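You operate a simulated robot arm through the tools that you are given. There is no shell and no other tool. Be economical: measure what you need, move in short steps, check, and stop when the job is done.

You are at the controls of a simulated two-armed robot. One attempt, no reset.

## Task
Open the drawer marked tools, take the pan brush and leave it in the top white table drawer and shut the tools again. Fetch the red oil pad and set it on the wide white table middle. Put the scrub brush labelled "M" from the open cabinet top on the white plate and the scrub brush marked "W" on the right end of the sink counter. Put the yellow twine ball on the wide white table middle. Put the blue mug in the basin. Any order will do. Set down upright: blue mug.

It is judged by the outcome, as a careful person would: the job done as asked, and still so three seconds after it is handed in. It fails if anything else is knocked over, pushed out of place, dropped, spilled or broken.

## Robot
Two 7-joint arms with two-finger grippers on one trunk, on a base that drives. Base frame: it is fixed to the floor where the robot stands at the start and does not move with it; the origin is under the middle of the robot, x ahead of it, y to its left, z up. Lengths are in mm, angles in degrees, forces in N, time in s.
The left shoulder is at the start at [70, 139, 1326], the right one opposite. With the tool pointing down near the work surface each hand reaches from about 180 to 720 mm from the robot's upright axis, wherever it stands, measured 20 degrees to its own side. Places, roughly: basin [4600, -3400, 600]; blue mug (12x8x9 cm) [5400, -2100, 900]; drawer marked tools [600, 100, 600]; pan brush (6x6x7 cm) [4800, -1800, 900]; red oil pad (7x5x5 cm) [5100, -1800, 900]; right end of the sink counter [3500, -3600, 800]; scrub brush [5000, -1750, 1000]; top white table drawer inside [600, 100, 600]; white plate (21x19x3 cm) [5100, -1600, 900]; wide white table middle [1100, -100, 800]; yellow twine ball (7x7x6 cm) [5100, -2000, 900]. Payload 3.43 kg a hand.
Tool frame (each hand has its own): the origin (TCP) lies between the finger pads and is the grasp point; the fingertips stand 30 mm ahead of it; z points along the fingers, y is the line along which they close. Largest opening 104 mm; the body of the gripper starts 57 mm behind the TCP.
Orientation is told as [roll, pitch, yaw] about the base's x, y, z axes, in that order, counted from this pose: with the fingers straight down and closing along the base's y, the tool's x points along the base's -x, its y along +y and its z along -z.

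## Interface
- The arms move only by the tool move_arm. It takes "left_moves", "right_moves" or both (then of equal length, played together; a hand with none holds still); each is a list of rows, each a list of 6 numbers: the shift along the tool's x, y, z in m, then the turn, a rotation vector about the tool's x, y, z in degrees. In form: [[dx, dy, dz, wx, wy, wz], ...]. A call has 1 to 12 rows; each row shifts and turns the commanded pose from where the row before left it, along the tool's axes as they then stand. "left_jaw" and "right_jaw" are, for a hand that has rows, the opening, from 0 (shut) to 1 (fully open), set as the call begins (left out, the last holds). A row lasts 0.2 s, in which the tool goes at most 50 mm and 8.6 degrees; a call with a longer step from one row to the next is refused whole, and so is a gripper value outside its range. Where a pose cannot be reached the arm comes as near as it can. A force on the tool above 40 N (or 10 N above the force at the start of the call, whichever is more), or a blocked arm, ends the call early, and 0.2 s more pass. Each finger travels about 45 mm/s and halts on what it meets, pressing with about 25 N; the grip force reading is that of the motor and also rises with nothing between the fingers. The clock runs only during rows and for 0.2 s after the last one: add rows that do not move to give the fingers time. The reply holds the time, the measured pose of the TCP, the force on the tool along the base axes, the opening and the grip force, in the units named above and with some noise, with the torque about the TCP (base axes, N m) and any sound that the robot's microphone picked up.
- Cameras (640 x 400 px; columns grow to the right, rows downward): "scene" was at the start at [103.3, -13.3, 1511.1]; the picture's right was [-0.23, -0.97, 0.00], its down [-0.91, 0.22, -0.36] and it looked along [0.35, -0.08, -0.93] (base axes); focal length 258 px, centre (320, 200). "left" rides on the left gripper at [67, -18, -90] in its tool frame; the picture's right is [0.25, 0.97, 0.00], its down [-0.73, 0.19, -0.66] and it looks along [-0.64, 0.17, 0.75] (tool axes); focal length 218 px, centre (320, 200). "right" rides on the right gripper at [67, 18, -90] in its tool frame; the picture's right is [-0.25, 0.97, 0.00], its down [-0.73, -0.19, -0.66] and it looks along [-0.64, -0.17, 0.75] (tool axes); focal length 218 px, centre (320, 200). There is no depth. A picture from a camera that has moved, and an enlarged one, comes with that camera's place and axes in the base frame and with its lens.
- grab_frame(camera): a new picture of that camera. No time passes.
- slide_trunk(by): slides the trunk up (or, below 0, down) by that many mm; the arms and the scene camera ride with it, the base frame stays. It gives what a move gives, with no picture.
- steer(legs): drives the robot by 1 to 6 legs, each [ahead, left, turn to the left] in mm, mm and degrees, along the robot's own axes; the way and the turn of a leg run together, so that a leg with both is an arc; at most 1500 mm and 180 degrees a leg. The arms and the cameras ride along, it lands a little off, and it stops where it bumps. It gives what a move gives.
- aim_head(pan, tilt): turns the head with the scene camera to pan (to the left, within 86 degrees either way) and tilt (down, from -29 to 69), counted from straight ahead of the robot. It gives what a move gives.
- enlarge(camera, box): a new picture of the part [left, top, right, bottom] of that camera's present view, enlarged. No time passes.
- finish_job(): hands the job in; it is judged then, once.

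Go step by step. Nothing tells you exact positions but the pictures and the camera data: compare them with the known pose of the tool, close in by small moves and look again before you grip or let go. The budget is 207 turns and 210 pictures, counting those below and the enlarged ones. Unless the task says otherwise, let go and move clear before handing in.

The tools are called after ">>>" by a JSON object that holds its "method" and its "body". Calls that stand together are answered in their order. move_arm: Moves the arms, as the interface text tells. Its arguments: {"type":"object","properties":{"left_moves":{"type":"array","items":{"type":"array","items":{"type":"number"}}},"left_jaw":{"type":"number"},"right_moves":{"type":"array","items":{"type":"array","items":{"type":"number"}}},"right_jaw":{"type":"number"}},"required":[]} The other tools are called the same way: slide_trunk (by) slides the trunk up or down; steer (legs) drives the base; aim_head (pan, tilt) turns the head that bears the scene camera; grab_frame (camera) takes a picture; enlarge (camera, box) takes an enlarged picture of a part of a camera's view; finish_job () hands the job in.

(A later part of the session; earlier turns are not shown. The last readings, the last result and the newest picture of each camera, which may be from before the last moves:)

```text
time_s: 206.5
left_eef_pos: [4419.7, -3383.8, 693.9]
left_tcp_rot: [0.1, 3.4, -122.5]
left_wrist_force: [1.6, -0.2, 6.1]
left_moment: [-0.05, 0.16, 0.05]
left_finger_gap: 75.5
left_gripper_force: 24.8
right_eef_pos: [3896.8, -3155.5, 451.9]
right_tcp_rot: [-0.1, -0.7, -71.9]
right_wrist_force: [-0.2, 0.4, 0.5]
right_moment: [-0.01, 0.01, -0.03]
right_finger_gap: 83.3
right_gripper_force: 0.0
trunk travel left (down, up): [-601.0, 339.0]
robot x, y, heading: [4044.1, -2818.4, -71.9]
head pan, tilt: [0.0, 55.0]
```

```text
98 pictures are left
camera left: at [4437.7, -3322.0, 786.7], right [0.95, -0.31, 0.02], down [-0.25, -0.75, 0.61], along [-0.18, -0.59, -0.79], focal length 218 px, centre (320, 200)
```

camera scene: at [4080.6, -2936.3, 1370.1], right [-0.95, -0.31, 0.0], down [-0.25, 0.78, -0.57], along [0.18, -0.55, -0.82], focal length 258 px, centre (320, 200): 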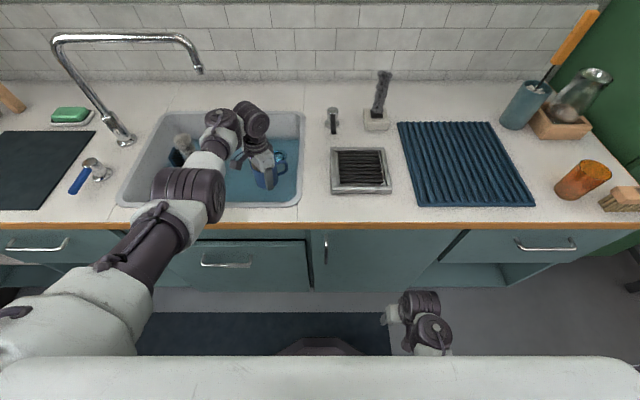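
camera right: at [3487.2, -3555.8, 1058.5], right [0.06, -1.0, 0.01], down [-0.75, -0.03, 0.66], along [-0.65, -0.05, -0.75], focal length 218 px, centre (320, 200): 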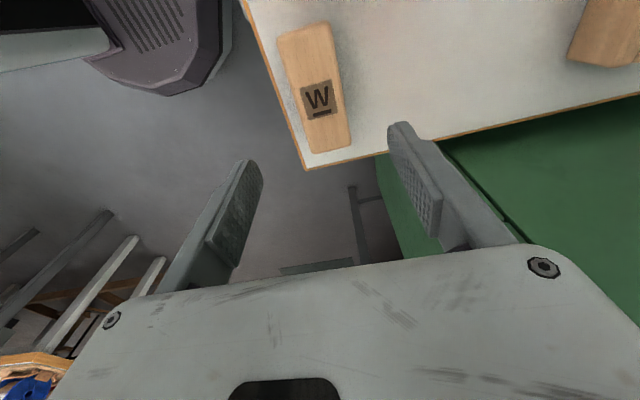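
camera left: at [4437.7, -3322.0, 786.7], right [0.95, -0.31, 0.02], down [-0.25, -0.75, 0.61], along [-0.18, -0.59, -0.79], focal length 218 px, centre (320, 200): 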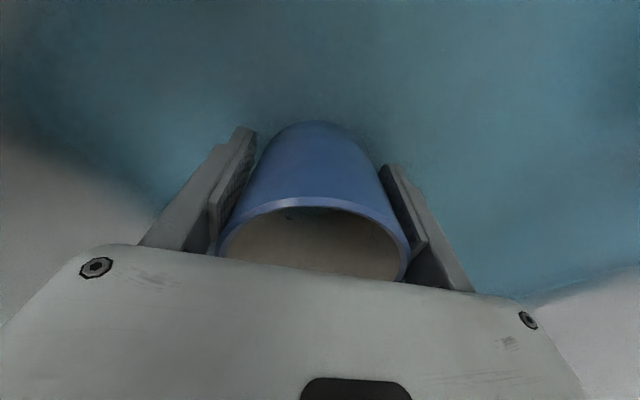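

Mug touches the basin floor. I release and raise the trunk straight up.

>>> {"method": "move_arm", "body": {"left_moves": [[0, 0, 0, 0, 0, 0], [0, 0, 0, 0, 0, 0], [0, 0, 0, 0, 0, 0]], "left_jaw": 1}}

>>> {"method": "slide_trunk", "body": {"by": 130}}

>>> {"method": "grab_frame", "body": {"camera": "left"}}

>>> {"method": "slide_trunk", "body": {"by": 205}}

>>> {"method": "steer", "body": {"legs": [[-300, 0, 0]]}}

>>> {"method": "grab_frame", "body": {"camera": "scene"}}

```text
time_s: 207.3
left_eef_pos: [4419.5, -3382.9, 692.5]
left_tcp_rot: [0.2, 3.5, -122.7]
left_wrist_force: [0.0, 0.2, 0.4]
left_moment: [-0.01, 0.0, 0.0]
left_finger_gap: 104.0
left_gripper_force: 0.0
right_eef_pos: [3896.8, -3155.3, 450.9]
right_tcp_rot: [-0.1, -0.7, -72.2]
right_wrist_force: [0.6, 0.7, -0.2]
right_moment: [0.01, 0.02, 0.0]
right_finger_gap: 83.0
right_gripper_force: 0.0
trunk travel left (down, up): [-601.0, 339.0]
robot x, y, heading: [4043.8, -2816.3, -72.1]
head pan, tilt: [0.0, 55.0]
```

```text
time_s: 208.9
left_eef_pos: [4418.4, -3385.0, 822.0]
left_tcp_rot: [0.0, 3.5, -122.7]
left_wrist_force: [0.2, -0.2, -0.2]
left_moment: [-0.01, -0.01, 0.03]
left_finger_gap: 104.1
left_gripper_force: 0.1
right_eef_pos: [3897.6, -3156.1, 581.4]
right_tcp_rot: [-0.1, -0.7, -72.0]
right_wrist_force: [0.2, 0.4, 0.5]
right_moment: [0.0, 0.03, -0.03]
right_finger_gap: 83.2
right_gripper_force: 0.1
trunk travel left (down, up): [-731.0, 209.0]
robot x, y, heading: [4041.9, -2819.9, -71.8]
head pan, tilt: [0.0, 55.0]
```

```text
97 pictures are left
camera left: at [4437.6, -3322.1, 915.2], right [0.95, -0.31, 0.02], down [-0.25, -0.75, 0.61], along [-0.18, -0.59, -0.79], focal length 218 px, centre (320, 200)
```

left: 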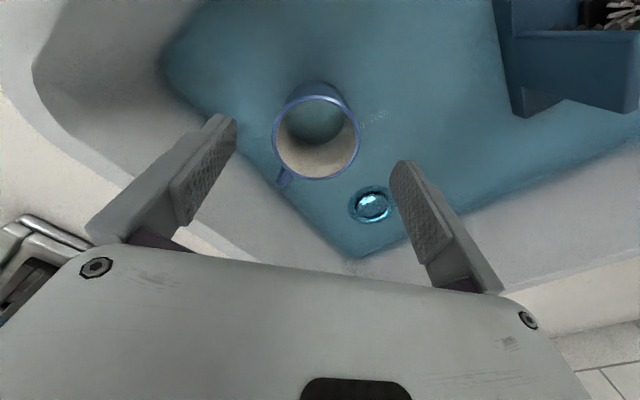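

```text
time_s: 211.1
left_eef_pos: [4419.6, -3383.5, 1027.3]
left_tcp_rot: [0.1, 3.5, -122.7]
left_wrist_force: [-0.9, -0.2, -0.4]
left_moment: [0.03, 0.01, 0.01]
left_finger_gap: 104.0
left_gripper_force: 0.1
right_eef_pos: [3897.2, -3156.8, 785.7]
right_tcp_rot: [-0.1, -0.6, -72.2]
right_wrist_force: [0.4, 0.5, -0.7]
right_moment: [-0.03, -0.03, -0.01]
right_finger_gap: 83.4
right_gripper_force: 0.0
trunk travel left (down, up): [-936.0, 4.0]
robot x, y, heading: [4044.6, -2818.6, -72.0]
head pan, tilt: [0.0, 55.0]
```

```text
time_s: 213.1
left_eef_pos: [4326.7, -3104.3, 1026.2]
left_tcp_rot: [0.1, 3.6, -122.9]
left_wrist_force: [-0.4, 0.0, 0.2]
left_moment: [0.03, 0.0, 0.01]
left_finger_gap: 104.0
left_gripper_force: 0.1
right_eef_pos: [3804.6, -2874.6, 785.5]
right_tcp_rot: [-0.1, -0.5, -72.2]
right_wrist_force: [1.0, -0.5, 0.6]
right_moment: [0.0, 0.02, -0.02]
right_finger_gap: 83.1
right_gripper_force: 0.0
trunk travel left (down, up): [-936.0, 4.0]
robot x, y, heading: [3956.6, -2536.6, -72.5]
head pan, tilt: [0.0, 55.0]
```

```text
96 pictures are left
camera scene: at [3989.9, -2656.7, 1641.8], right [-0.95, -0.3, 0.0], down [-0.25, 0.78, -0.57], along [0.17, -0.54, -0.82], focal length 258 px, centre (320, 200)
```

scene: 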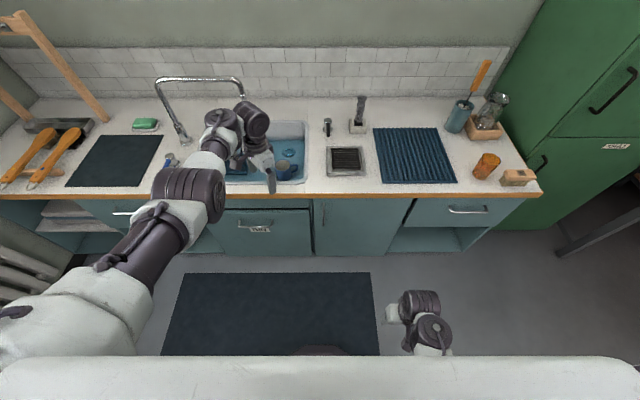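

Mug stands upright in the basin. I turn back to the cabinet and fold the left arm in free space.

>>> {"method": "steer", "body": {"legs": [[0, 0, 90.4], [0, 200, 0]]}}

>>> {"method": "move_arm", "body": {"left_moves": [[0, 0, 0, 0, 0, -8], [0, 0, 0, 0, 0, -8], [0, 0, 0, 0, 0, -8], [0, 0, 0.0, 0, 0, -8], [0, 0, 0.0, 0, 0, -8], [0, 0, 0.0, 0, 0, -8], [0, 0, 0.04, 0, 0, -3], [0, 0.0, 0.04, 0, 0, 0], [0, 0.0, 0.04, 0, 0, 0], [0, 0, 0.04, 0, 0, 0], [0, 0, 0.04, 0, 0, 0], [0, 0, 0.04, 0, 0, 0]]}}

>>> {"method": "move_arm", "body": {"left_moves": [[0.04, 0, 0, 0, 0, 0], [0.04, 0, 0, 0, 0, 0], [0.04, 0, 0, 0, 0, 0], [0.04, 0, 0, 0, 0, 0], [0.04, 0, 0, 0, 0, 0]]}}

>>> {"method": "grab_frame", "body": {"camera": "scene"}}

```text
time_s: 218.5
left_eef_pos: [4470.1, -1987.8, 1028.1]
left_tcp_rot: [0.2, 3.7, -34.1]
left_wrist_force: [0.2, 0.0, -0.8]
left_moment: [0.03, -0.01, -0.01]
left_finger_gap: 104.1
left_gripper_force: 0.0
right_eef_pos: [4229.5, -2504.4, 786.0]
right_tcp_rot: [0.0, -0.7, 16.6]
right_wrist_force: [0.7, 0.2, -0.3]
right_moment: [0.03, 0.01, -0.01]
right_finger_gap: 83.1
right_gripper_force: 0.1
trunk travel left (down, up): [-936.0, 4.0]
robot x, y, heading: [3899.7, -2347.3, 16.4]
head pan, tilt: [0.0, 55.0]
```

```text
time_s: 221.1
left_eef_pos: [4395.3, -2008.8, 837.3]
left_tcp_rot: [2.7, 1.9, 17.0]
left_wrist_force: [-1.4, 0.3, 0.2]
left_moment: [0.0, -0.03, 0.0]
left_finger_gap: 104.2
left_gripper_force: 0.1
left hand out of reach, approached as far as the arm can: row 9, 10, 11, 12
right_eef_pos: [4228.3, -2502.7, 786.8]
right_tcp_rot: [-0.1, -0.8, 16.6]
right_wrist_force: [-0.4, -0.5, -0.3]
right_moment: [-0.01, 0.03, 0.0]
right_finger_gap: 83.4
right_gripper_force: 0.1
trunk travel left (down, up): [-936.0, 4.0]
robot x, y, heading: [3895.7, -2347.8, 16.5]
head pan, tilt: [0.0, 55.0]
```

```text
time_s: 222.3
left_eef_pos: [4204.2, -2068.7, 842.7]
left_tcp_rot: [2.7, 2.1, 17.0]
left_wrist_force: [-0.1, -1.1, -0.5]
left_moment: [0.0, 0.0, 0.0]
left_finger_gap: 103.5
left_gripper_force: 0.1
right_eef_pos: [4227.1, -2501.4, 786.6]
right_tcp_rot: [-0.1, -0.8, 16.6]
right_wrist_force: [0.4, 0.5, 0.0]
right_moment: [0.03, -0.04, 0.01]
right_finger_gap: 83.2
right_gripper_force: 0.1
trunk travel left (down, up): [-936.0, 4.0]
robot x, y, heading: [3899.4, -2348.4, 16.3]
head pan, tilt: [0.0, 55.0]
```

```text
95 pictures are left
camera scene: at [4008.8, -2312.4, 1642.4], right [0.29, -0.96, 0.0], down [-0.78, -0.23, -0.58], along [0.55, 0.16, -0.82], focal length 258 px, centre (320, 200)
```

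scene: 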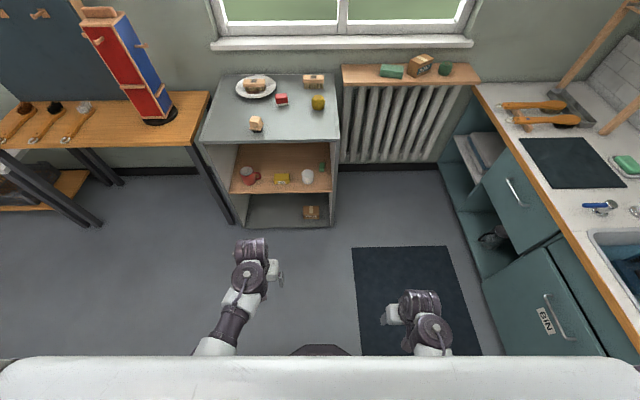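

Next I'll take the pan brush (left hand) and the twine ball (right hand). I raise both hands and drive up.

>>> {"method": "move_arm", "body": {"left_moves": [[0, 0, -0.03, 0, 0, 0], [0, 0, -0.03, 0, 0, 0], [0, 0, -0.03, 0, 0, 0], [0, 0, -0.03, 0, 0, 0], [0, 0, 0, 0, 0, 0]], "right_moves": [[-0.01, 0, -0.04, 0, 0, 0], [-0.01, 0, -0.04, 0, 0, 0], [-0.01, 0, -0.04, 0, 0, 0], [-0.01, 0, -0.04, 0, 0, 0], [-0.01, 0, -0.02, 0, 0, 0]], "right_jaw": 1}}

>>> {"method": "steer", "body": {"legs": [[0, 150, 1.7], [620, 0, 0]]}}

>>> {"method": "grab_frame", "body": {"camera": "scene"}}

>>> {"method": "grab_frame", "body": {"camera": "left"}}

>>> {"method": "grab_frame", "body": {"camera": "right"}}

```text
time_s: 223.5
left_eef_pos: [4210.5, -2071.7, 964.5]
left_tcp_rot: [2.8, 2.3, 17.1]
left_wrist_force: [-0.1, 0.0, 0.4]
left_moment: [0.0, 0.03, -0.01]
left_finger_gap: 103.8
left_gripper_force: 0.0
right_eef_pos: [4276.6, -2488.8, 969.7]
right_tcp_rot: [-0.1, -0.7, 16.7]
right_wrist_force: [0.0, 0.7, 0.7]
right_moment: [-0.02, 0.01, 0.03]
right_finger_gap: 104.1
right_gripper_force: 0.0
trunk travel left (down, up): [-936.0, 4.0]
robot x, y, heading: [3900.1, -2349.0, 16.5]
head pan, tilt: [0.0, 55.0]
```

```text
time_s: 227.9
left_eef_pos: [4734.3, -1717.1, 963.9]
left_tcp_rot: [2.7, 2.1, 19.6]
left_wrist_force: [-0.3, -0.4, -0.4]
left_moment: [-0.02, 0.0, -0.03]
left_finger_gap: 104.1
left_gripper_force: 0.1
right_eef_pos: [4818.8, -2130.7, 968.7]
right_tcp_rot: [-0.1, -0.7, 19.2]
right_wrist_force: [-0.9, 0.2, 0.8]
right_moment: [0.0, 0.0, 0.02]
right_finger_gap: 103.9
right_gripper_force: 0.0
trunk travel left (down, up): [-936.0, 4.0]
robot x, y, heading: [4432.8, -2006.0, 19.0]
head pan, tilt: [0.0, 55.0]
```

```text
94 pictures are left
camera scene: at [4545.2, -1966.0, 1642.2], right [0.33, -0.94, 0.0], down [-0.77, -0.27, -0.57], along [0.54, 0.19, -0.82], focal length 258 px, centre (320, 200)
```

scene: 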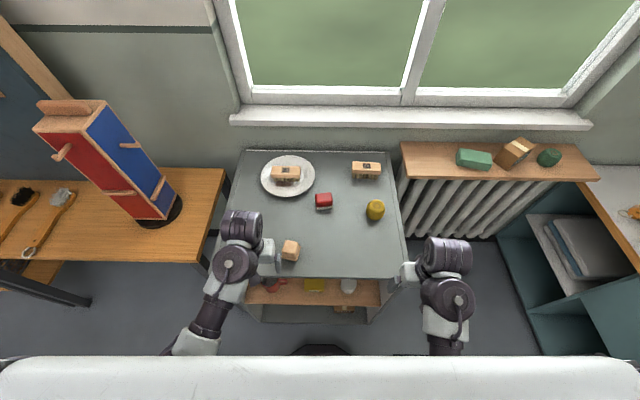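

```text
93 pictures are left
camera left: at [4680.7, -1758.8, 1054.8], right [-0.56, 0.83, 0.06], down [0.66, 0.4, 0.64], along [0.5, 0.39, -0.77], focal length 218 px, centre (320, 200)
```

left: 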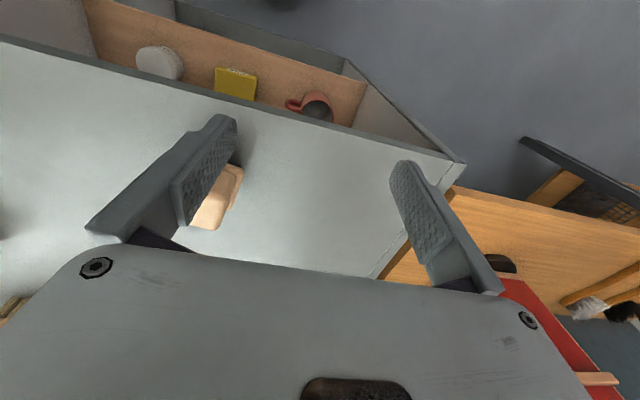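

```text
92 pictures are left
camera right: at [4747.5, -2137.7, 1056.2], right [-0.08, 1.0, 0.0], down [0.74, 0.06, 0.67], along [0.66, 0.05, -0.74], focal length 218 px, centre (320, 200)
```

right: 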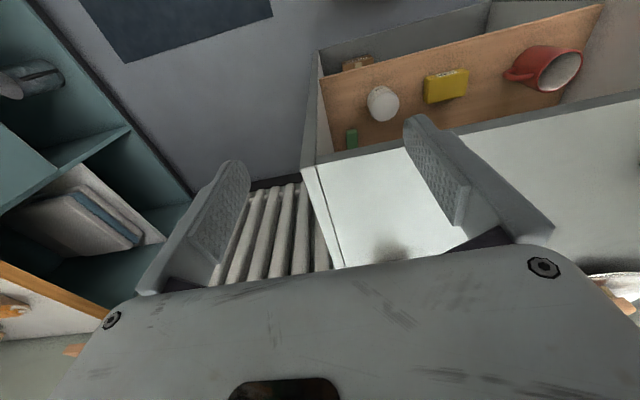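

>>> {"method": "move_arm", "body": {"left_moves": [[-0.03, -0.0247, 0, 0, 0, 0], [-0.03, -0.0247, 0, 0, 0, 0], [-0.03, -0.0247, 0, 0, 0, 0]]}}

>>> {"method": "grab_frame", "body": {"camera": "left"}}

```text
time_s: 228.7
left_eef_pos: [4846.0, -1757.3, 953.9]
left_tcp_rot: [2.8, 2.2, 19.7]
left_wrist_force: [0.2, -0.2, -0.2]
left_moment: [-0.01, 0.04, -0.05]
left_finger_gap: 104.2
left_gripper_force: 0.1
right_eef_pos: [4820.1, -2131.0, 966.6]
right_tcp_rot: [-0.1, -0.6, 19.1]
right_wrist_force: [-0.1, -0.5, 0.7]
right_moment: [0.02, 0.0, 0.0]
right_finger_gap: 104.2
right_gripper_force: 0.1
trunk travel left (down, up): [-936.0, 4.0]
robot x, y, heading: [4433.2, -2006.7, 19.5]
head pan, tilt: [0.0, 55.0]
```

```text
91 pictures are left
camera left: at [4793.4, -1799.9, 1044.2], right [-0.56, 0.83, 0.06], down [0.66, 0.4, 0.64], along [0.5, 0.39, -0.77], focal length 218 px, centre (320, 200)
```

left: 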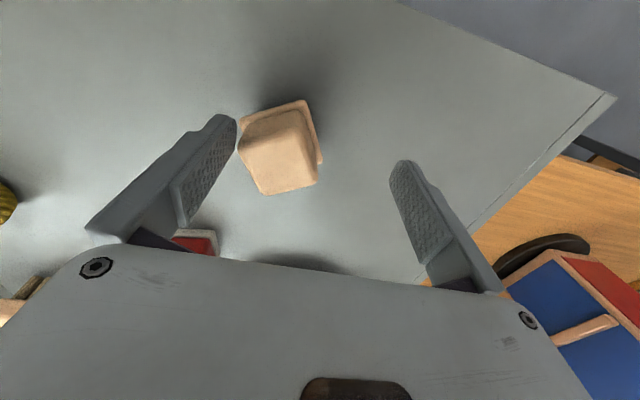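

>>> {"method": "move_arm", "body": {"left_moves": [[-0.005, -0.027, 0, 0, 0, 0], [0, 0, 0.025, 0, 0, 0]]}}

>>> {"method": "grab_frame", "body": {"camera": "left"}}

```text
time_s: 229.3
left_eef_pos: [4858.5, -1779.4, 929.1]
left_tcp_rot: [2.6, 2.1, 19.5]
left_wrist_force: [-0.1, 0.4, -0.1]
left_moment: [-0.02, 0.01, -0.03]
left_finger_gap: 103.7
left_gripper_force: 0.0
right_eef_pos: [4819.1, -2129.2, 967.6]
right_tcp_rot: [-0.1, -0.7, 19.1]
right_wrist_force: [-0.5, -0.1, 0.8]
right_moment: [0.0, 0.0, 0.03]
right_finger_gap: 104.2
right_gripper_force: 0.0
trunk travel left (down, up): [-936.0, 4.0]
robot x, y, heading: [4431.2, -2006.2, 19.4]
head pan, tilt: [0.0, 55.0]
```

```text
90 pictures are left
camera left: at [4805.2, -1820.6, 1020.2], right [-0.56, 0.83, 0.06], down [0.66, 0.4, 0.64], along [0.5, 0.39, -0.77], focal length 218 px, centre (320, 200)
```

left: 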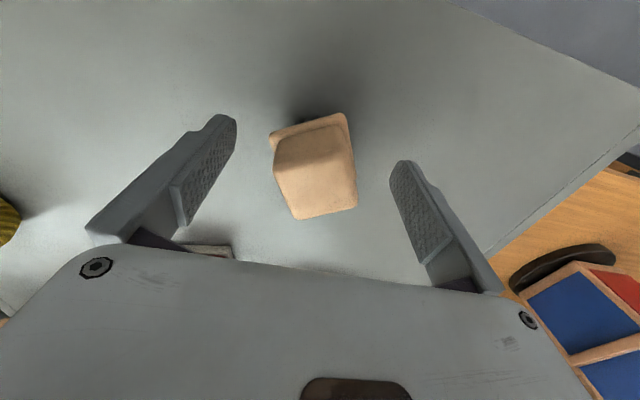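

>>> {"method": "move_arm", "body": {"left_moves": [[0, 0, 0.02, 0, 0, 0], [0, 0, 0.02, 0, 0, 0]]}}

>>> {"method": "grab_frame", "body": {"camera": "left"}}

>>> {"method": "enlarge", "body": {"camera": "scene", "box": [230, 200, 350, 280]}}

```text
time_s: 229.9
left_eef_pos: [4856.6, -1782.6, 901.6]
left_tcp_rot: [2.3, 1.6, 19.1]
left_wrist_force: [-10.5, -3.6, 23.1]
left_moment: [-1.27, -0.16, -0.46]
left_finger_gap: 99.2
left_gripper_force: 0.0
right_eef_pos: [4816.1, -2131.6, 970.1]
right_tcp_rot: [-0.1, -0.9, 19.3]
right_wrist_force: [0.7, 0.6, -0.4]
right_moment: [0.01, -0.01, -0.03]
right_finger_gap: 103.9
right_gripper_force: 0.1
trunk travel left (down, up): [-936.0, 4.0]
robot x, y, heading: [4430.3, -2006.9, 19.3]
head pan, tilt: [0.0, 55.0]
stopped in row 2 (left hand): the force on the tool passed its limit at 47 N (the readings are from after the stop); the commanded pose is now the measured one
```

```text
89 pictures are left
camera left: at [4802.5, -1823.8, 991.5], right [-0.55, 0.83, 0.05], down [0.65, 0.4, 0.64], along [0.52, 0.39, -0.77], focal length 218 px, centre (320, 200)
```

left: 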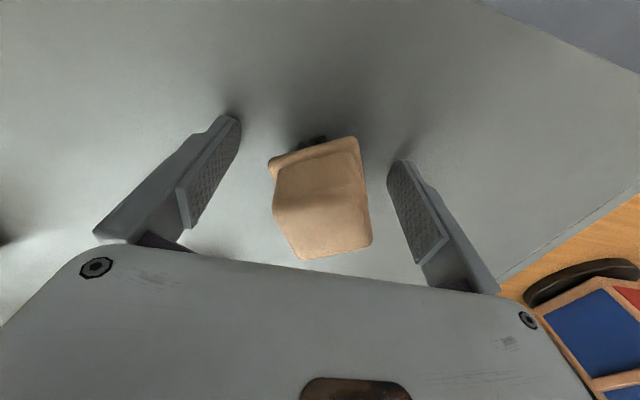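

```text
5.00 times, centred on (290, 240) of scene
camera zoom: at [4541.6, -1966.8, 1642.7], right [0.33, -0.94, 0.0], down [-0.77, -0.27, -0.58], along [0.54, 0.19, -0.82], focal length 1291 px, centre (470, 0)
```

zoom: 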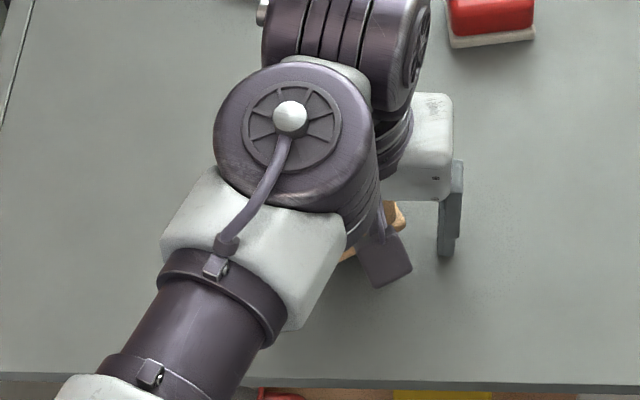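

Fingertips touched the cabinet top (about z 868). I lift 4 mm and close on the pan brush.

>>> {"method": "move_arm", "body": {"left_moves": [[0, 0, -0.005, 0, 0, 0], [0, 0, 0, 0, 0, 0], [0, 0, 0, 0, 0, 0], [0, 0, 0, 0, 0, 0], [0, 0, 0, 0, 0, 0], [0, 0, 0, 0, 0, 0]], "left_jaw": 0}}

>>> {"method": "grab_frame", "body": {"camera": "left"}}

```text
time_s: 231.3
left_eef_pos: [4859.4, -1780.6, 902.3]
left_tcp_rot: [2.5, 1.8, 19.2]
left_wrist_force: [0.9, 0.1, 0.1]
left_moment: [0.01, 0.01, 0.0]
left_finger_gap: 53.7
left_gripper_force: 25.2
right_eef_pos: [4819.0, -2131.7, 968.9]
right_tcp_rot: [-0.1, -0.7, 19.1]
right_wrist_force: [0.0, -0.4, -0.1]
right_moment: [-0.03, -0.01, 0.0]
right_finger_gap: 104.2
right_gripper_force: 0.2
trunk travel left (down, up): [-936.0, 4.0]
robot x, y, heading: [4435.0, -2008.1, 19.2]
head pan, tilt: [0.0, 55.0]
```

```text
87 pictures are left
camera left: at [4805.7, -1822.4, 993.5], right [-0.56, 0.83, 0.05], down [0.66, 0.4, 0.64], along [0.51, 0.39, -0.77], focal length 218 px, centre (320, 200)
```

left: 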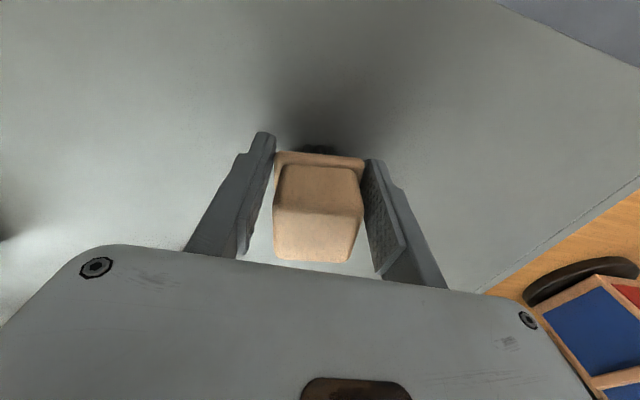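

>>> {"method": "move_arm", "body": {"left_moves": [[0, 0, -0.02, 0, 0, 0], [0, 0, -0.03, 0, 0, 0], [0, 0, -0.02, 0, 0, 0]]}}

>>> {"method": "steer", "body": {"legs": [[65, 0, -1]]}}

>>> {"method": "move_arm", "body": {"right_moves": [[-0.035, 0.01, 0, 0, 0, 0], [-0.035, 0.01, 0, 0, 0, 0], [-0.035, 0.01, 0, 0, 0, 0], [-0.035, 0.01, 0, 0, 0, 0], [-0.035, 0.01, 0, 0, 0, 0], [-0.02, 0.01, 0, 0, 0, 0]]}}

>>> {"method": "grab_frame", "body": {"camera": "right"}}

>>> {"method": "grab_frame", "body": {"camera": "scene"}}

```text
time_s: 232.1
left_eef_pos: [4861.9, -1782.1, 971.3]
left_tcp_rot: [2.4, 1.9, 19.2]
left_wrist_force: [-0.1, -0.2, 0.1]
left_moment: [0.0, 0.0, 0.0]
left_finger_gap: 53.4
left_gripper_force: 25.3
right_eef_pos: [4818.6, -2130.3, 967.4]
right_tcp_rot: [-0.1, -0.6, 19.3]
right_wrist_force: [0.3, -0.4, -0.8]
right_moment: [0.02, -0.02, -0.01]
right_finger_gap: 103.9
right_gripper_force: 0.1
trunk travel left (down, up): [-936.0, 4.0]
robot x, y, heading: [4433.2, -2005.6, 19.5]
head pan, tilt: [0.0, 55.0]
```

```text
time_s: 233.1
left_eef_pos: [4924.8, -1770.6, 974.0]
left_tcp_rot: [2.4, 1.6, 18.1]
left_wrist_force: [-0.8, 0.1, -0.3]
left_moment: [-0.03, -0.01, -0.01]
left_finger_gap: 53.4
left_gripper_force: 25.0
right_eef_pos: [4873.4, -2117.5, 969.6]
right_tcp_rot: [-0.1, -0.9, 18.2]
right_wrist_force: [-0.3, -0.6, 0.9]
right_moment: [-0.03, -0.04, 0.0]
right_finger_gap: 104.1
right_gripper_force: 0.1
trunk travel left (down, up): [-936.0, 4.0]
robot x, y, heading: [4493.8, -1986.1, 18.3]
head pan, tilt: [0.0, 55.0]
```

```text
time_s: 234.5
left_eef_pos: [4929.9, -1768.9, 971.0]
left_tcp_rot: [2.4, 2.0, 18.3]
left_wrist_force: [-0.4, -0.6, -1.0]
left_moment: [-0.02, 0.01, 0.0]
left_finger_gap: 53.6
left_gripper_force: 25.0
right_eef_pos: [5046.4, -1999.2, 970.3]
right_tcp_rot: [-0.1, -0.7, 18.2]
right_wrist_force: [0.7, -0.6, 0.7]
right_moment: [0.0, 0.02, 0.0]
right_finger_gap: 104.2
right_gripper_force: 0.1
trunk travel left (down, up): [-936.0, 4.0]
robot x, y, heading: [4491.9, -1986.9, 18.2]
head pan, tilt: [0.0, 55.0]
```

```text
86 pictures are left
camera right: at [4974.5, -2005.4, 1058.4], right [-0.06, 1.0, 0.0], down [0.74, 0.05, 0.67], along [0.66, 0.04, -0.75], focal length 218 px, centre (320, 200)
```

right: 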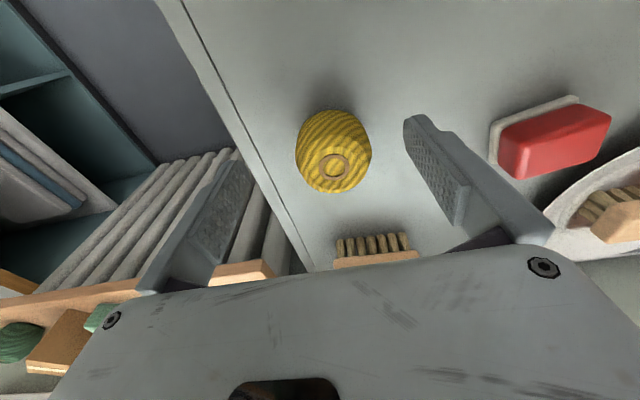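

```text
85 pictures are left
camera scene: at [4610.4, -1945.8, 1641.9], right [0.31, -0.95, 0.0], down [-0.78, -0.26, -0.57], along [0.54, 0.18, -0.82], focal length 258 px, centre (320, 200)
```

scene: 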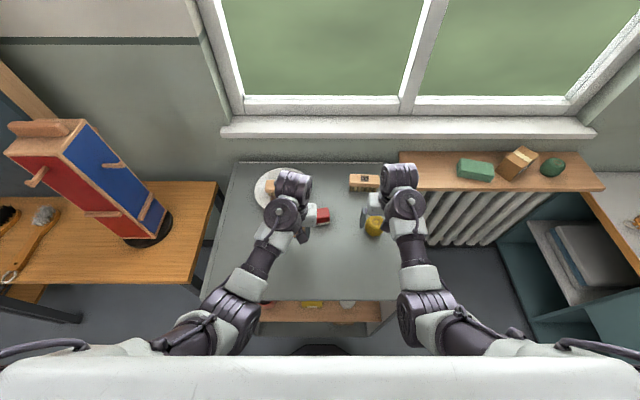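

>>> {"method": "move_arm", "body": {"right_moves": [[-0.015, 0.007, 0.01, 0, 0, 0], [0, 0, 0.03, 0, 0, 0], [0, 0, 0.022, 0, 0, 0]]}}

>>> {"method": "grab_frame", "body": {"camera": "right"}}

```text
time_s: 235.3
left_eef_pos: [4928.3, -1768.8, 971.5]
left_tcp_rot: [2.4, 1.9, 18.2]
left_wrist_force: [-1.0, -0.3, -0.9]
left_moment: [-0.02, 0.02, 0.0]
left_finger_gap: 53.0
left_gripper_force: 24.8
right_eef_pos: [5055.3, -1991.4, 909.8]
right_tcp_rot: [-0.1, -0.7, 18.1]
right_wrist_force: [0.6, 0.5, 0.1]
right_moment: [0.0, 0.01, 0.02]
right_finger_gap: 103.7
right_gripper_force: 0.2
trunk travel left (down, up): [-936.0, 4.0]
robot x, y, heading: [4495.7, -1985.7, 18.1]
head pan, tilt: [0.0, 55.0]
```

```text
84 pictures are left
camera right: at [4984.7, -1996.2, 997.9], right [-0.06, 1.0, 0.0], down [0.74, 0.04, 0.67], along [0.67, 0.04, -0.75], focal length 218 px, centre (320, 200)
```

right: 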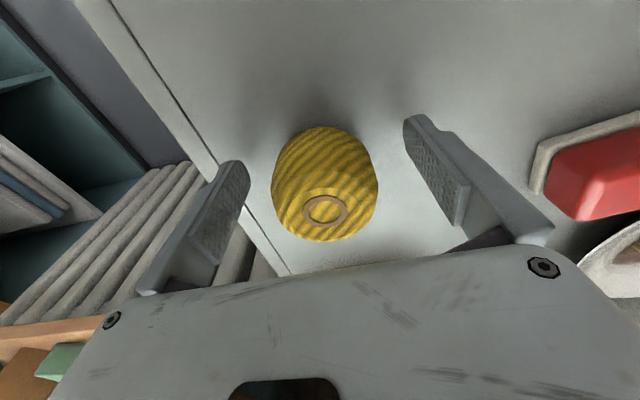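

Centred. I lower a little and close on the twine ball.

>>> {"method": "move_arm", "body": {"right_moves": [[-0.003, 0, 0.006, 0, 0, 0], [0, 0, 0, 0, 0, 0], [0, 0, 0, 0, 0, 0], [0, 0, 0, 0, 0, 0], [0, 0, 0, 0, 0, 0], [0, 0, -0.02, 0, 0, 0], [0, 0, -0.03, 0, 0, 0], [0, 0, -0.02, 0, 0, 0]], "right_jaw": 0}}

>>> {"method": "grab_frame", "body": {"camera": "right"}}

```text
time_s: 237.1
left_eef_pos: [4930.2, -1768.6, 973.1]
left_tcp_rot: [2.4, 2.0, 18.1]
left_wrist_force: [0.6, 0.4, -0.2]
left_moment: [0.01, -0.01, 0.01]
left_finger_gap: 53.1
left_gripper_force: 25.0
right_eef_pos: [5060.3, -1988.2, 974.1]
right_tcp_rot: [-0.1, -0.7, 18.2]
right_wrist_force: [0.7, -1.0, 0.5]
right_moment: [0.03, 0.04, 0.01]
right_finger_gap: 62.9
right_gripper_force: 25.5
trunk travel left (down, up): [-936.0, 4.0]
robot x, y, heading: [4492.6, -1986.1, 18.0]
head pan, tilt: [0.0, 55.0]
```

```text
83 pictures are left
camera right: at [4989.6, -1993.4, 1060.9], right [-0.06, 1.0, 0.0], down [0.74, 0.04, 0.67], along [0.66, 0.04, -0.75], focal length 218 px, centre (320, 200)
```

right: 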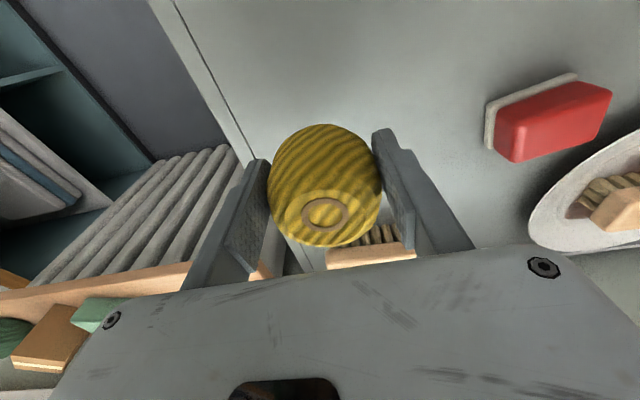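

Both the pan brush and the twine ball are held. I drive back the way I came, along the lane between the tables and the counter.

>>> {"method": "steer", "body": {"legs": [[-400, 0, 0], [-300, -230, 0], [-1300, 0, 0]]}}

>>> {"method": "steer", "body": {"legs": [[-1400, 0, 0]]}}

```text
time_s: 247.8
left_eef_pos: [3083.3, -2620.5, 971.4]
left_tcp_rot: [2.5, 1.9, 20.0]
left_wrist_force: [-0.9, 0.2, -1.2]
left_moment: [-0.02, 0.03, 0.0]
left_finger_gap: 51.8
left_gripper_force: 24.6
right_eef_pos: [3220.8, -2835.9, 972.4]
right_tcp_rot: [-0.1, -0.7, 19.8]
right_wrist_force: [0.0, 0.2, -0.3]
right_moment: [-0.02, 0.02, 0.05]
right_finger_gap: 63.1
right_gripper_force: 24.8
trunk travel left (down, up): [-936.0, 4.0]
robot x, y, heading: [2649.5, -2848.0, 19.4]
head pan, tilt: [0.0, 55.0]
```

```text
time_s: 254.9
left_eef_pos: [1755.7, -3104.3, 972.3]
left_tcp_rot: [2.4, 2.0, 20.7]
left_wrist_force: [-0.4, 1.0, -0.8]
left_moment: [-0.01, 0.02, 0.02]
left_finger_gap: 51.3
left_gripper_force: 25.0
right_eef_pos: [1894.7, -3317.0, 971.8]
right_tcp_rot: [-0.2, -0.8, 20.6]
right_wrist_force: [-0.3, -0.4, -0.7]
right_moment: [0.02, 0.03, -0.02]
right_finger_gap: 62.9
right_gripper_force: 25.0
trunk travel left (down, up): [-936.0, 4.0]
robot x, y, heading: [1327.9, -3339.5, 20.6]
head pan, tilt: [0.0, 55.0]
```

>>> {"method": "grab_frame", "body": {"camera": "left"}}

>>> {"method": "grab_frame", "body": {"camera": "scene"}}

```text
82 pictures are left
camera left: at [1702.1, -3146.7, 1062.4], right [-0.57, 0.82, 0.05], down [0.65, 0.42, 0.64], along [0.5, 0.4, -0.77], focal length 218 px, centre (320, 200)
```

left: 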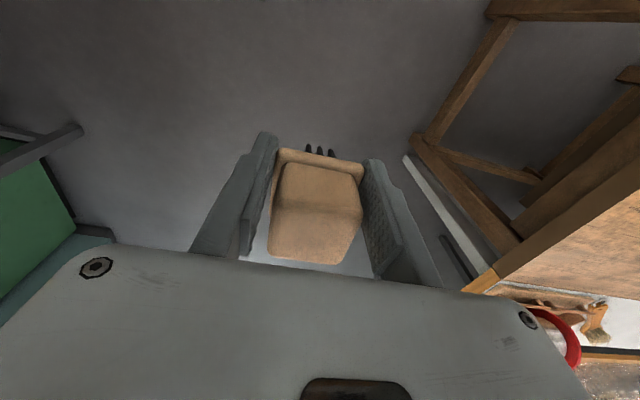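

```text
81 pictures are left
camera scene: at [1442.9, -3295.0, 1642.0], right [0.35, -0.94, 0.0], down [-0.77, -0.29, -0.57], along [0.54, 0.2, -0.82], focal length 258 px, centre (320, 200)
```

scene: 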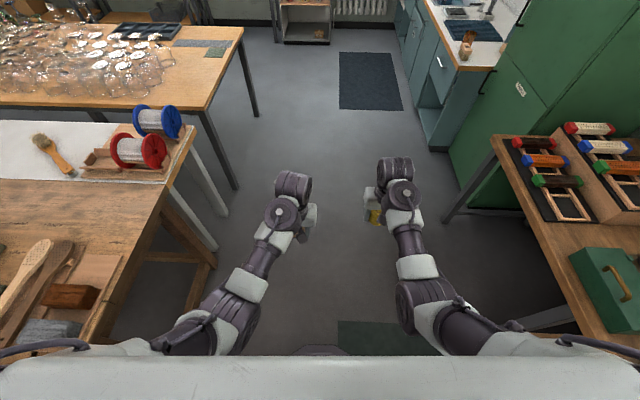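

>>> {"method": "steer", "body": {"legs": [[-1180, 0, -2.6], [0, 1300, 0]]}}

>>> {"method": "steer", "body": {"legs": [[0, 900, 0], [0, 900, 0]]}}

>>> {"method": "grab_frame", "body": {"camera": "scene"}}

>>> {"method": "grab_frame", "body": {"camera": "left"}}

```text
time_s: 267.1
left_eef_pos: [295.6, -2277.6, 971.1]
left_tcp_rot: [2.3, 2.0, 14.6]
left_wrist_force: [0.4, -0.1, 0.0]
left_moment: [0.03, -0.01, -0.03]
left_finger_gap: 51.5
left_gripper_force: 25.2
right_eef_pos: [412.8, -2504.1, 973.3]
right_tcp_rot: [-0.1, -0.6, 14.7]
right_wrist_force: [-0.1, 0.0, 0.1]
right_moment: [0.01, -0.02, -0.01]
right_finger_gap: 62.9
right_gripper_force: 25.1
trunk travel left (down, up): [-936.0, 4.0]
robot x, y, heading: [-151.4, -2466.7, 14.8]
head pan, tilt: [0.0, 55.0]
```

```text
time_s: 276.1
left_eef_pos: [-140.2, -543.1, 971.9]
left_tcp_rot: [2.4, 1.9, 13.6]
left_wrist_force: [0.4, -0.3, -0.8]
left_moment: [0.03, -0.03, 0.02]
left_finger_gap: 51.0
left_gripper_force: 25.1
right_eef_pos: [-27.4, -770.4, 973.8]
right_tcp_rot: [0.0, -0.6, 13.6]
right_wrist_force: [-0.1, -0.2, -1.2]
right_moment: [-0.02, -0.03, 0.02]
right_finger_gap: 63.0
right_gripper_force: 24.9
trunk travel left (down, up): [-936.0, 4.0]
robot x, y, heading: [-591.5, -720.7, 13.4]
head pan, tilt: [0.0, 55.0]
```

```text
80 pictures are left
camera scene: at [-473.3, -693.7, 1642.0], right [0.23, -0.97, 0.0], down [-0.8, -0.19, -0.57], along [0.56, 0.13, -0.82], focal length 258 px, centre (320, 200)
```

scene: 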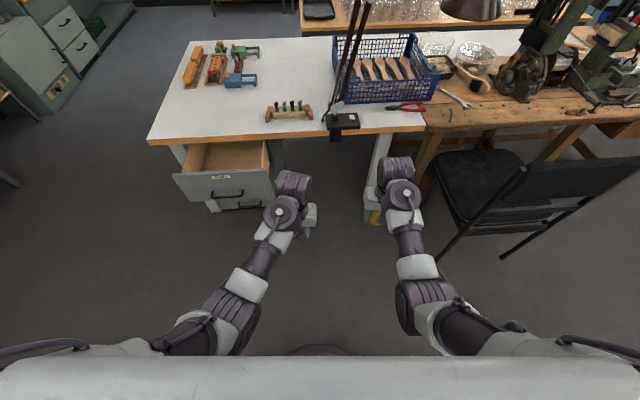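

```text
79 pictures are left
camera left: at [-197.7, -578.1, 1062.6], right [-0.47, 0.88, 0.05], down [0.69, 0.33, 0.64], along [0.55, 0.33, -0.77], focal length 218 px, centre (320, 200)
```

left: 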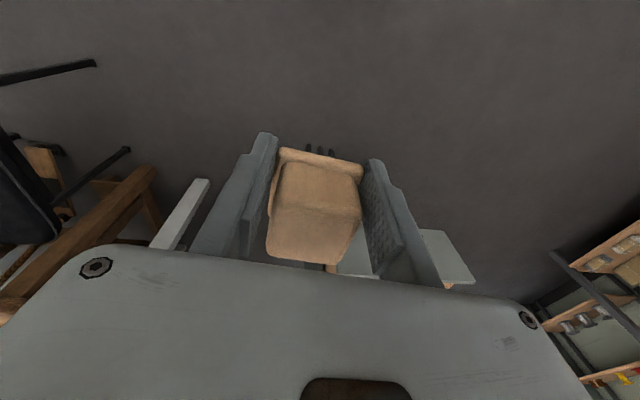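

Drawer is still open. I square up, tuck the right hand (twine) back and to the side, and approach to put the pan brush in the drawer.

>>> {"method": "steer", "body": {"legs": [[0, 340, 4.5]]}}

>>> {"method": "move_arm", "body": {"right_moves": [[0.035, -0.025, 0, 0, 0, 0], [0.035, -0.025, 0, 0, 0, 0], [0.035, -0.025, 0, 0, 0, 0], [0.035, -0.025, 0, 0, 0, 0], [0.035, -0.025, 0, 0, 0, 0], [0.03, -0.025, 0, 0, 0, 0]]}}

>>> {"method": "steer", "body": {"legs": [[400, 0, 0]]}}

>>> {"method": "grab_frame", "body": {"camera": "scene"}}

>>> {"method": "grab_frame", "body": {"camera": "left"}}

```text
time_s: 278.4
left_eef_pos: [-250.3, -178.5, 972.1]
left_tcp_rot: [2.5, 1.9, 18.4]
left_wrist_force: [0.1, -0.6, -1.1]
left_moment: [0.02, -0.01, 0.0]
left_finger_gap: 51.2
left_gripper_force: 25.8
right_eef_pos: [-118.4, -397.3, 973.2]
right_tcp_rot: [0.1, -0.6, 18.4]
right_wrist_force: [0.6, -1.3, -0.1]
right_moment: [-0.03, 0.02, 0.0]
right_finger_gap: 62.6
right_gripper_force: 24.8
trunk travel left (down, up): [-936.0, 4.0]
robot x, y, heading: [-689.5, -394.1, 18.5]
head pan, tilt: [0.0, 55.0]
```

```text
time_s: 279.8
left_eef_pos: [-251.1, -178.7, 973.6]
left_tcp_rot: [2.5, 1.9, 18.3]
left_wrist_force: [-0.2, 0.3, -0.8]
left_moment: [0.01, 0.0, -0.05]
left_finger_gap: 51.3
left_gripper_force: 24.9
right_eef_pos: [-267.5, -605.2, 970.3]
right_tcp_rot: [0.1, -0.7, 18.3]
right_wrist_force: [0.1, -0.7, 0.2]
right_moment: [0.02, 0.0, 0.01]
right_finger_gap: 63.1
right_gripper_force: 24.7
trunk travel left (down, up): [-936.0, 4.0]
robot x, y, heading: [-685.9, -393.7, 18.4]
head pan, tilt: [0.0, 55.0]
```

```text
time_s: 282.2
left_eef_pos: [123.2, -52.1, 972.6]
left_tcp_rot: [2.4, 1.9, 18.4]
left_wrist_force: [-1.3, 0.4, 0.1]
left_moment: [0.0, 0.01, 0.04]
left_finger_gap: 51.2
left_gripper_force: 24.5
right_eef_pos: [108.1, -478.1, 970.3]
right_tcp_rot: [0.0, -0.7, 18.5]
right_wrist_force: [-0.3, -0.1, -1.6]
right_moment: [0.04, 0.01, 0.01]
right_finger_gap: 62.4
right_gripper_force: 25.4
trunk travel left (down, up): [-936.0, 4.0]
robot x, y, heading: [-309.5, -270.4, 18.1]
head pan, tilt: [0.0, 55.0]
```

```text
78 pictures are left
camera scene: at [-195.4, -230.5, 1642.2], right [0.32, -0.95, 0.0], down [-0.78, -0.26, -0.57], along [0.54, 0.18, -0.82], focal length 258 px, centre (320, 200)
```

scene: 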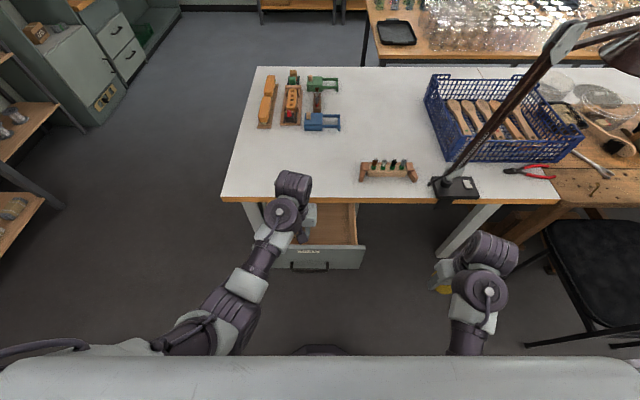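

```text
77 pictures are left
camera left: at [69.9, -91.8, 1063.1], right [-0.54, 0.84, 0.05], down [0.66, 0.39, 0.64], along [0.52, 0.38, -0.77], focal length 218 px, centre (320, 200)
```

left: 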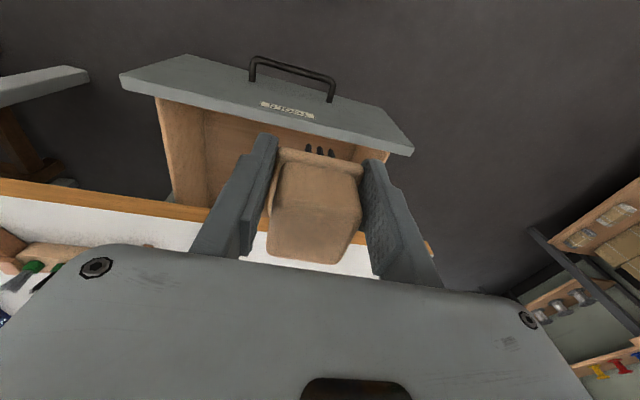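

>>> {"method": "steer", "body": {"legs": [[150, 0, 0]]}}

>>> {"method": "slide_trunk", "body": {"by": -230}}

>>> {"method": "grab_frame", "body": {"camera": "scene"}}

>>> {"method": "grab_frame", "body": {"camera": "left"}}

```text
time_s: 283.6
left_eef_pos: [261.6, -2.1, 973.5]
left_tcp_rot: [2.4, 1.9, 18.6]
left_wrist_force: [-0.2, -0.4, -1.0]
left_moment: [0.0, 0.01, 0.03]
left_finger_gap: 51.2
left_gripper_force: 25.2
right_eef_pos: [248.4, -430.8, 970.6]
right_tcp_rot: [-0.1, -0.8, 18.6]
right_wrist_force: [-0.5, 0.1, -0.6]
right_moment: [0.04, -0.03, 0.0]
right_finger_gap: 62.6
right_gripper_force: 25.5
trunk travel left (down, up): [-936.0, 4.0]
robot x, y, heading: [-168.7, -217.1, 18.7]
head pan, tilt: [0.0, 55.0]
```

```text
time_s: 286.0
left_eef_pos: [264.1, -2.8, 741.1]
left_tcp_rot: [2.3, 2.0, 18.7]
left_wrist_force: [0.5, 0.5, -0.6]
left_moment: [0.0, 0.02, -0.02]
left_finger_gap: 51.2
left_gripper_force: 24.5
right_eef_pos: [249.8, -429.2, 738.8]
right_tcp_rot: [-0.1, -0.7, 18.7]
right_wrist_force: [0.1, 0.9, -0.5]
right_moment: [0.0, -0.02, -0.03]
right_finger_gap: 62.5
right_gripper_force: 25.2
trunk travel left (down, up): [-706.0, 234.0]
robot x, y, heading: [-164.5, -219.3, 18.8]
head pan, tilt: [0.0, 55.0]
```

```text
76 pictures are left
camera scene: at [-54.2, -182.2, 1412.1], right [0.32, -0.95, 0.0], down [-0.78, -0.26, -0.57], along [0.54, 0.18, -0.82], focal length 258 px, centre (320, 200)
```

scene: 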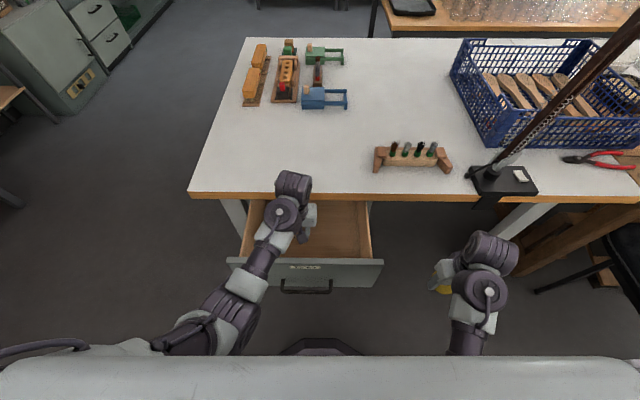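

```text
75 pictures are left
camera left: at [209.7, -42.5, 832.5], right [-0.55, 0.83, 0.05], down [0.66, 0.4, 0.64], along [0.51, 0.38, -0.77], focal length 218 px, centre (320, 200)
```

left: 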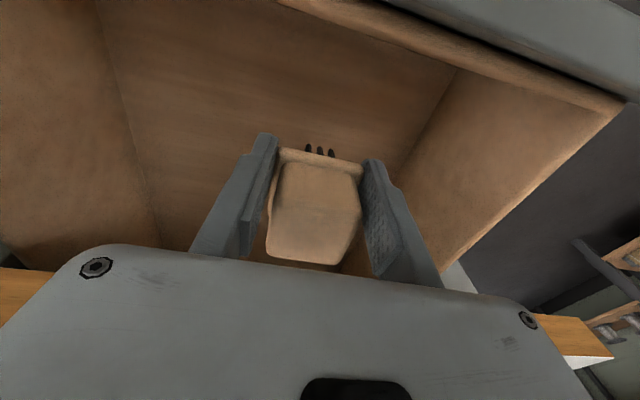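

>>> {"method": "slide_trunk", "body": {"by": -90}}

>>> {"method": "grab_frame", "body": {"camera": "left"}}

>>> {"method": "enlarge", "body": {"camera": "scene", "box": [200, 130, 420, 290]}}

```text
time_s: 287.3
left_eef_pos: [262.8, -1.7, 652.0]
left_tcp_rot: [2.4, 1.9, 18.7]
left_wrist_force: [-0.3, -0.4, -0.7]
left_moment: [-0.02, 0.0, 0.0]
left_finger_gap: 51.1
left_gripper_force: 24.9
right_eef_pos: [249.8, -429.5, 649.6]
right_tcp_rot: [-0.1, -0.7, 18.7]
right_wrist_force: [0.2, -0.3, -1.7]
right_moment: [-0.01, -0.02, 0.01]
right_finger_gap: 62.4
right_gripper_force: 24.6
trunk travel left (down, up): [-616.0, 324.0]
robot x, y, heading: [-167.8, -221.1, 19.0]
head pan, tilt: [0.0, 55.0]
```

```text
74 pictures are left
camera left: at [209.6, -42.6, 742.5], right [-0.55, 0.83, 0.05], down [0.66, 0.4, 0.64], along [0.51, 0.38, -0.77], focal length 218 px, centre (320, 200)
```

left: 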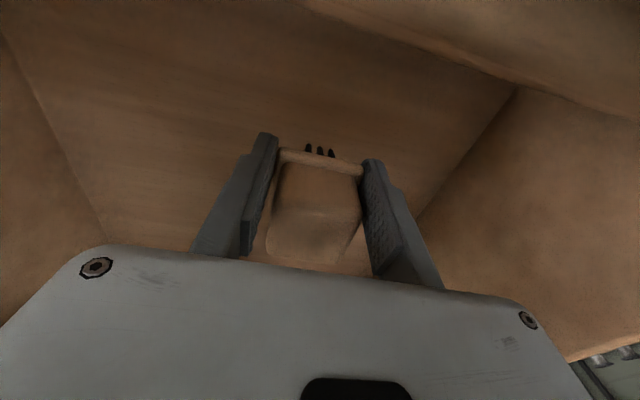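

```text
2.50 times, centred on (310, 210) of scene
camera zoom: at [-54.3, -182.2, 1322.1], right [0.32, -0.95, 0.0], down [-0.78, -0.26, -0.57], along [0.54, 0.18, -0.82], focal length 646 px, centre (345, 175)
```

zoom: 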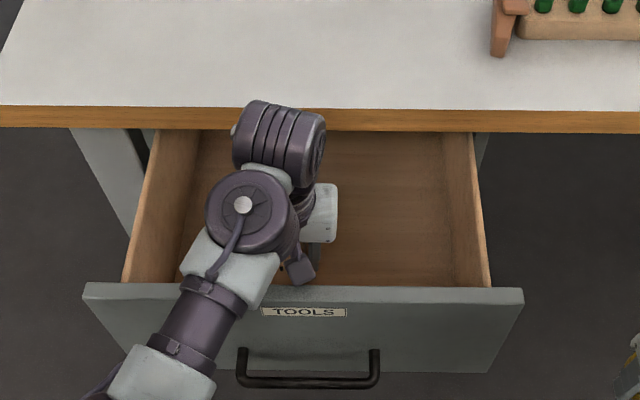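

>>> {"method": "slide_trunk", "body": {"by": -35}}

>>> {"method": "grab_frame", "body": {"camera": "left"}}

```text
time_s: 288.1
left_eef_pos: [262.4, -3.4, 617.5]
left_tcp_rot: [2.5, 2.0, 18.7]
left_wrist_force: [0.1, 0.0, -0.6]
left_moment: [-0.02, 0.0, 0.01]
left_finger_gap: 51.1
left_gripper_force: 25.9
right_eef_pos: [249.9, -430.7, 614.9]
right_tcp_rot: [-0.1, -0.7, 18.7]
right_wrist_force: [-0.7, -0.4, -0.9]
right_moment: [-0.02, 0.01, -0.01]
right_finger_gap: 62.8
right_gripper_force: 25.2
trunk travel left (down, up): [-581.0, 359.0]
robot x, y, heading: [-167.5, -222.7, 18.8]
head pan, tilt: [0.0, 55.0]
```

```text
72 pictures are left
camera left: at [209.4, -42.6, 707.3], right [-0.55, 0.84, 0.05], down [0.66, 0.4, 0.64], along [0.51, 0.38, -0.77], focal length 218 px, centre (320, 200)
```

left: 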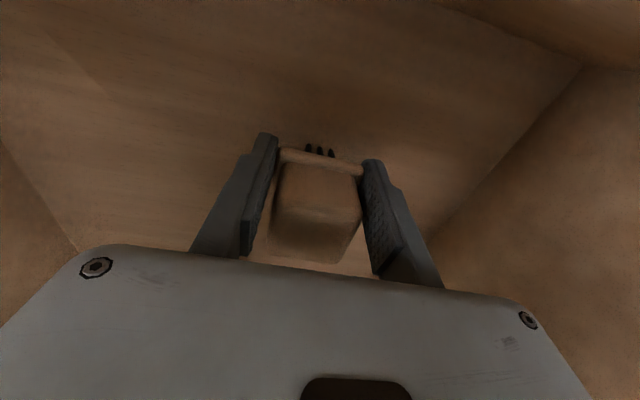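

>>> {"method": "slide_trunk", "body": {"by": -12}}

>>> {"method": "slide_trunk", "body": {"by": -8}}

```text
time_s: 288.7
left_eef_pos: [264.4, -2.3, 608.4]
left_tcp_rot: [2.3, 1.5, 18.7]
left_wrist_force: [-0.3, -0.5, -1.2]
left_moment: [-0.04, 0.02, -0.03]
left_finger_gap: 51.0
left_gripper_force: 25.3
right_eef_pos: [248.5, -429.9, 604.3]
right_tcp_rot: [-0.1, -0.7, 18.7]
right_wrist_force: [0.4, -0.3, -0.3]
right_moment: [0.0, 0.03, -0.01]
right_finger_gap: 62.8
right_gripper_force: 24.8
trunk travel left (down, up): [-569.0, 371.0]
robot x, y, heading: [-167.1, -221.8, 18.9]
head pan, tilt: [0.0, 55.0]
```

```text
time_s: 289.2
left_eef_pos: [266.6, -1.7, 612.6]
left_tcp_rot: [2.0, 0.2, 18.7]
left_wrist_force: [0.4, 0.2, -0.4]
left_moment: [0.02, 0.03, 0.0]
left_finger_gap: 51.3
left_gripper_force: 25.1
right_eef_pos: [245.8, -429.3, 598.1]
right_tcp_rot: [-0.1, -1.2, 18.6]
right_wrist_force: [-0.4, 0.1, -0.4]
right_moment: [0.0, 0.05, 0.02]
right_finger_gap: 62.6
right_gripper_force: 25.1
trunk travel left (down, up): [-561.0, 379.0]
robot x, y, heading: [-166.6, -223.8, 18.7]
head pan, tilt: [0.0, 55.0]
```

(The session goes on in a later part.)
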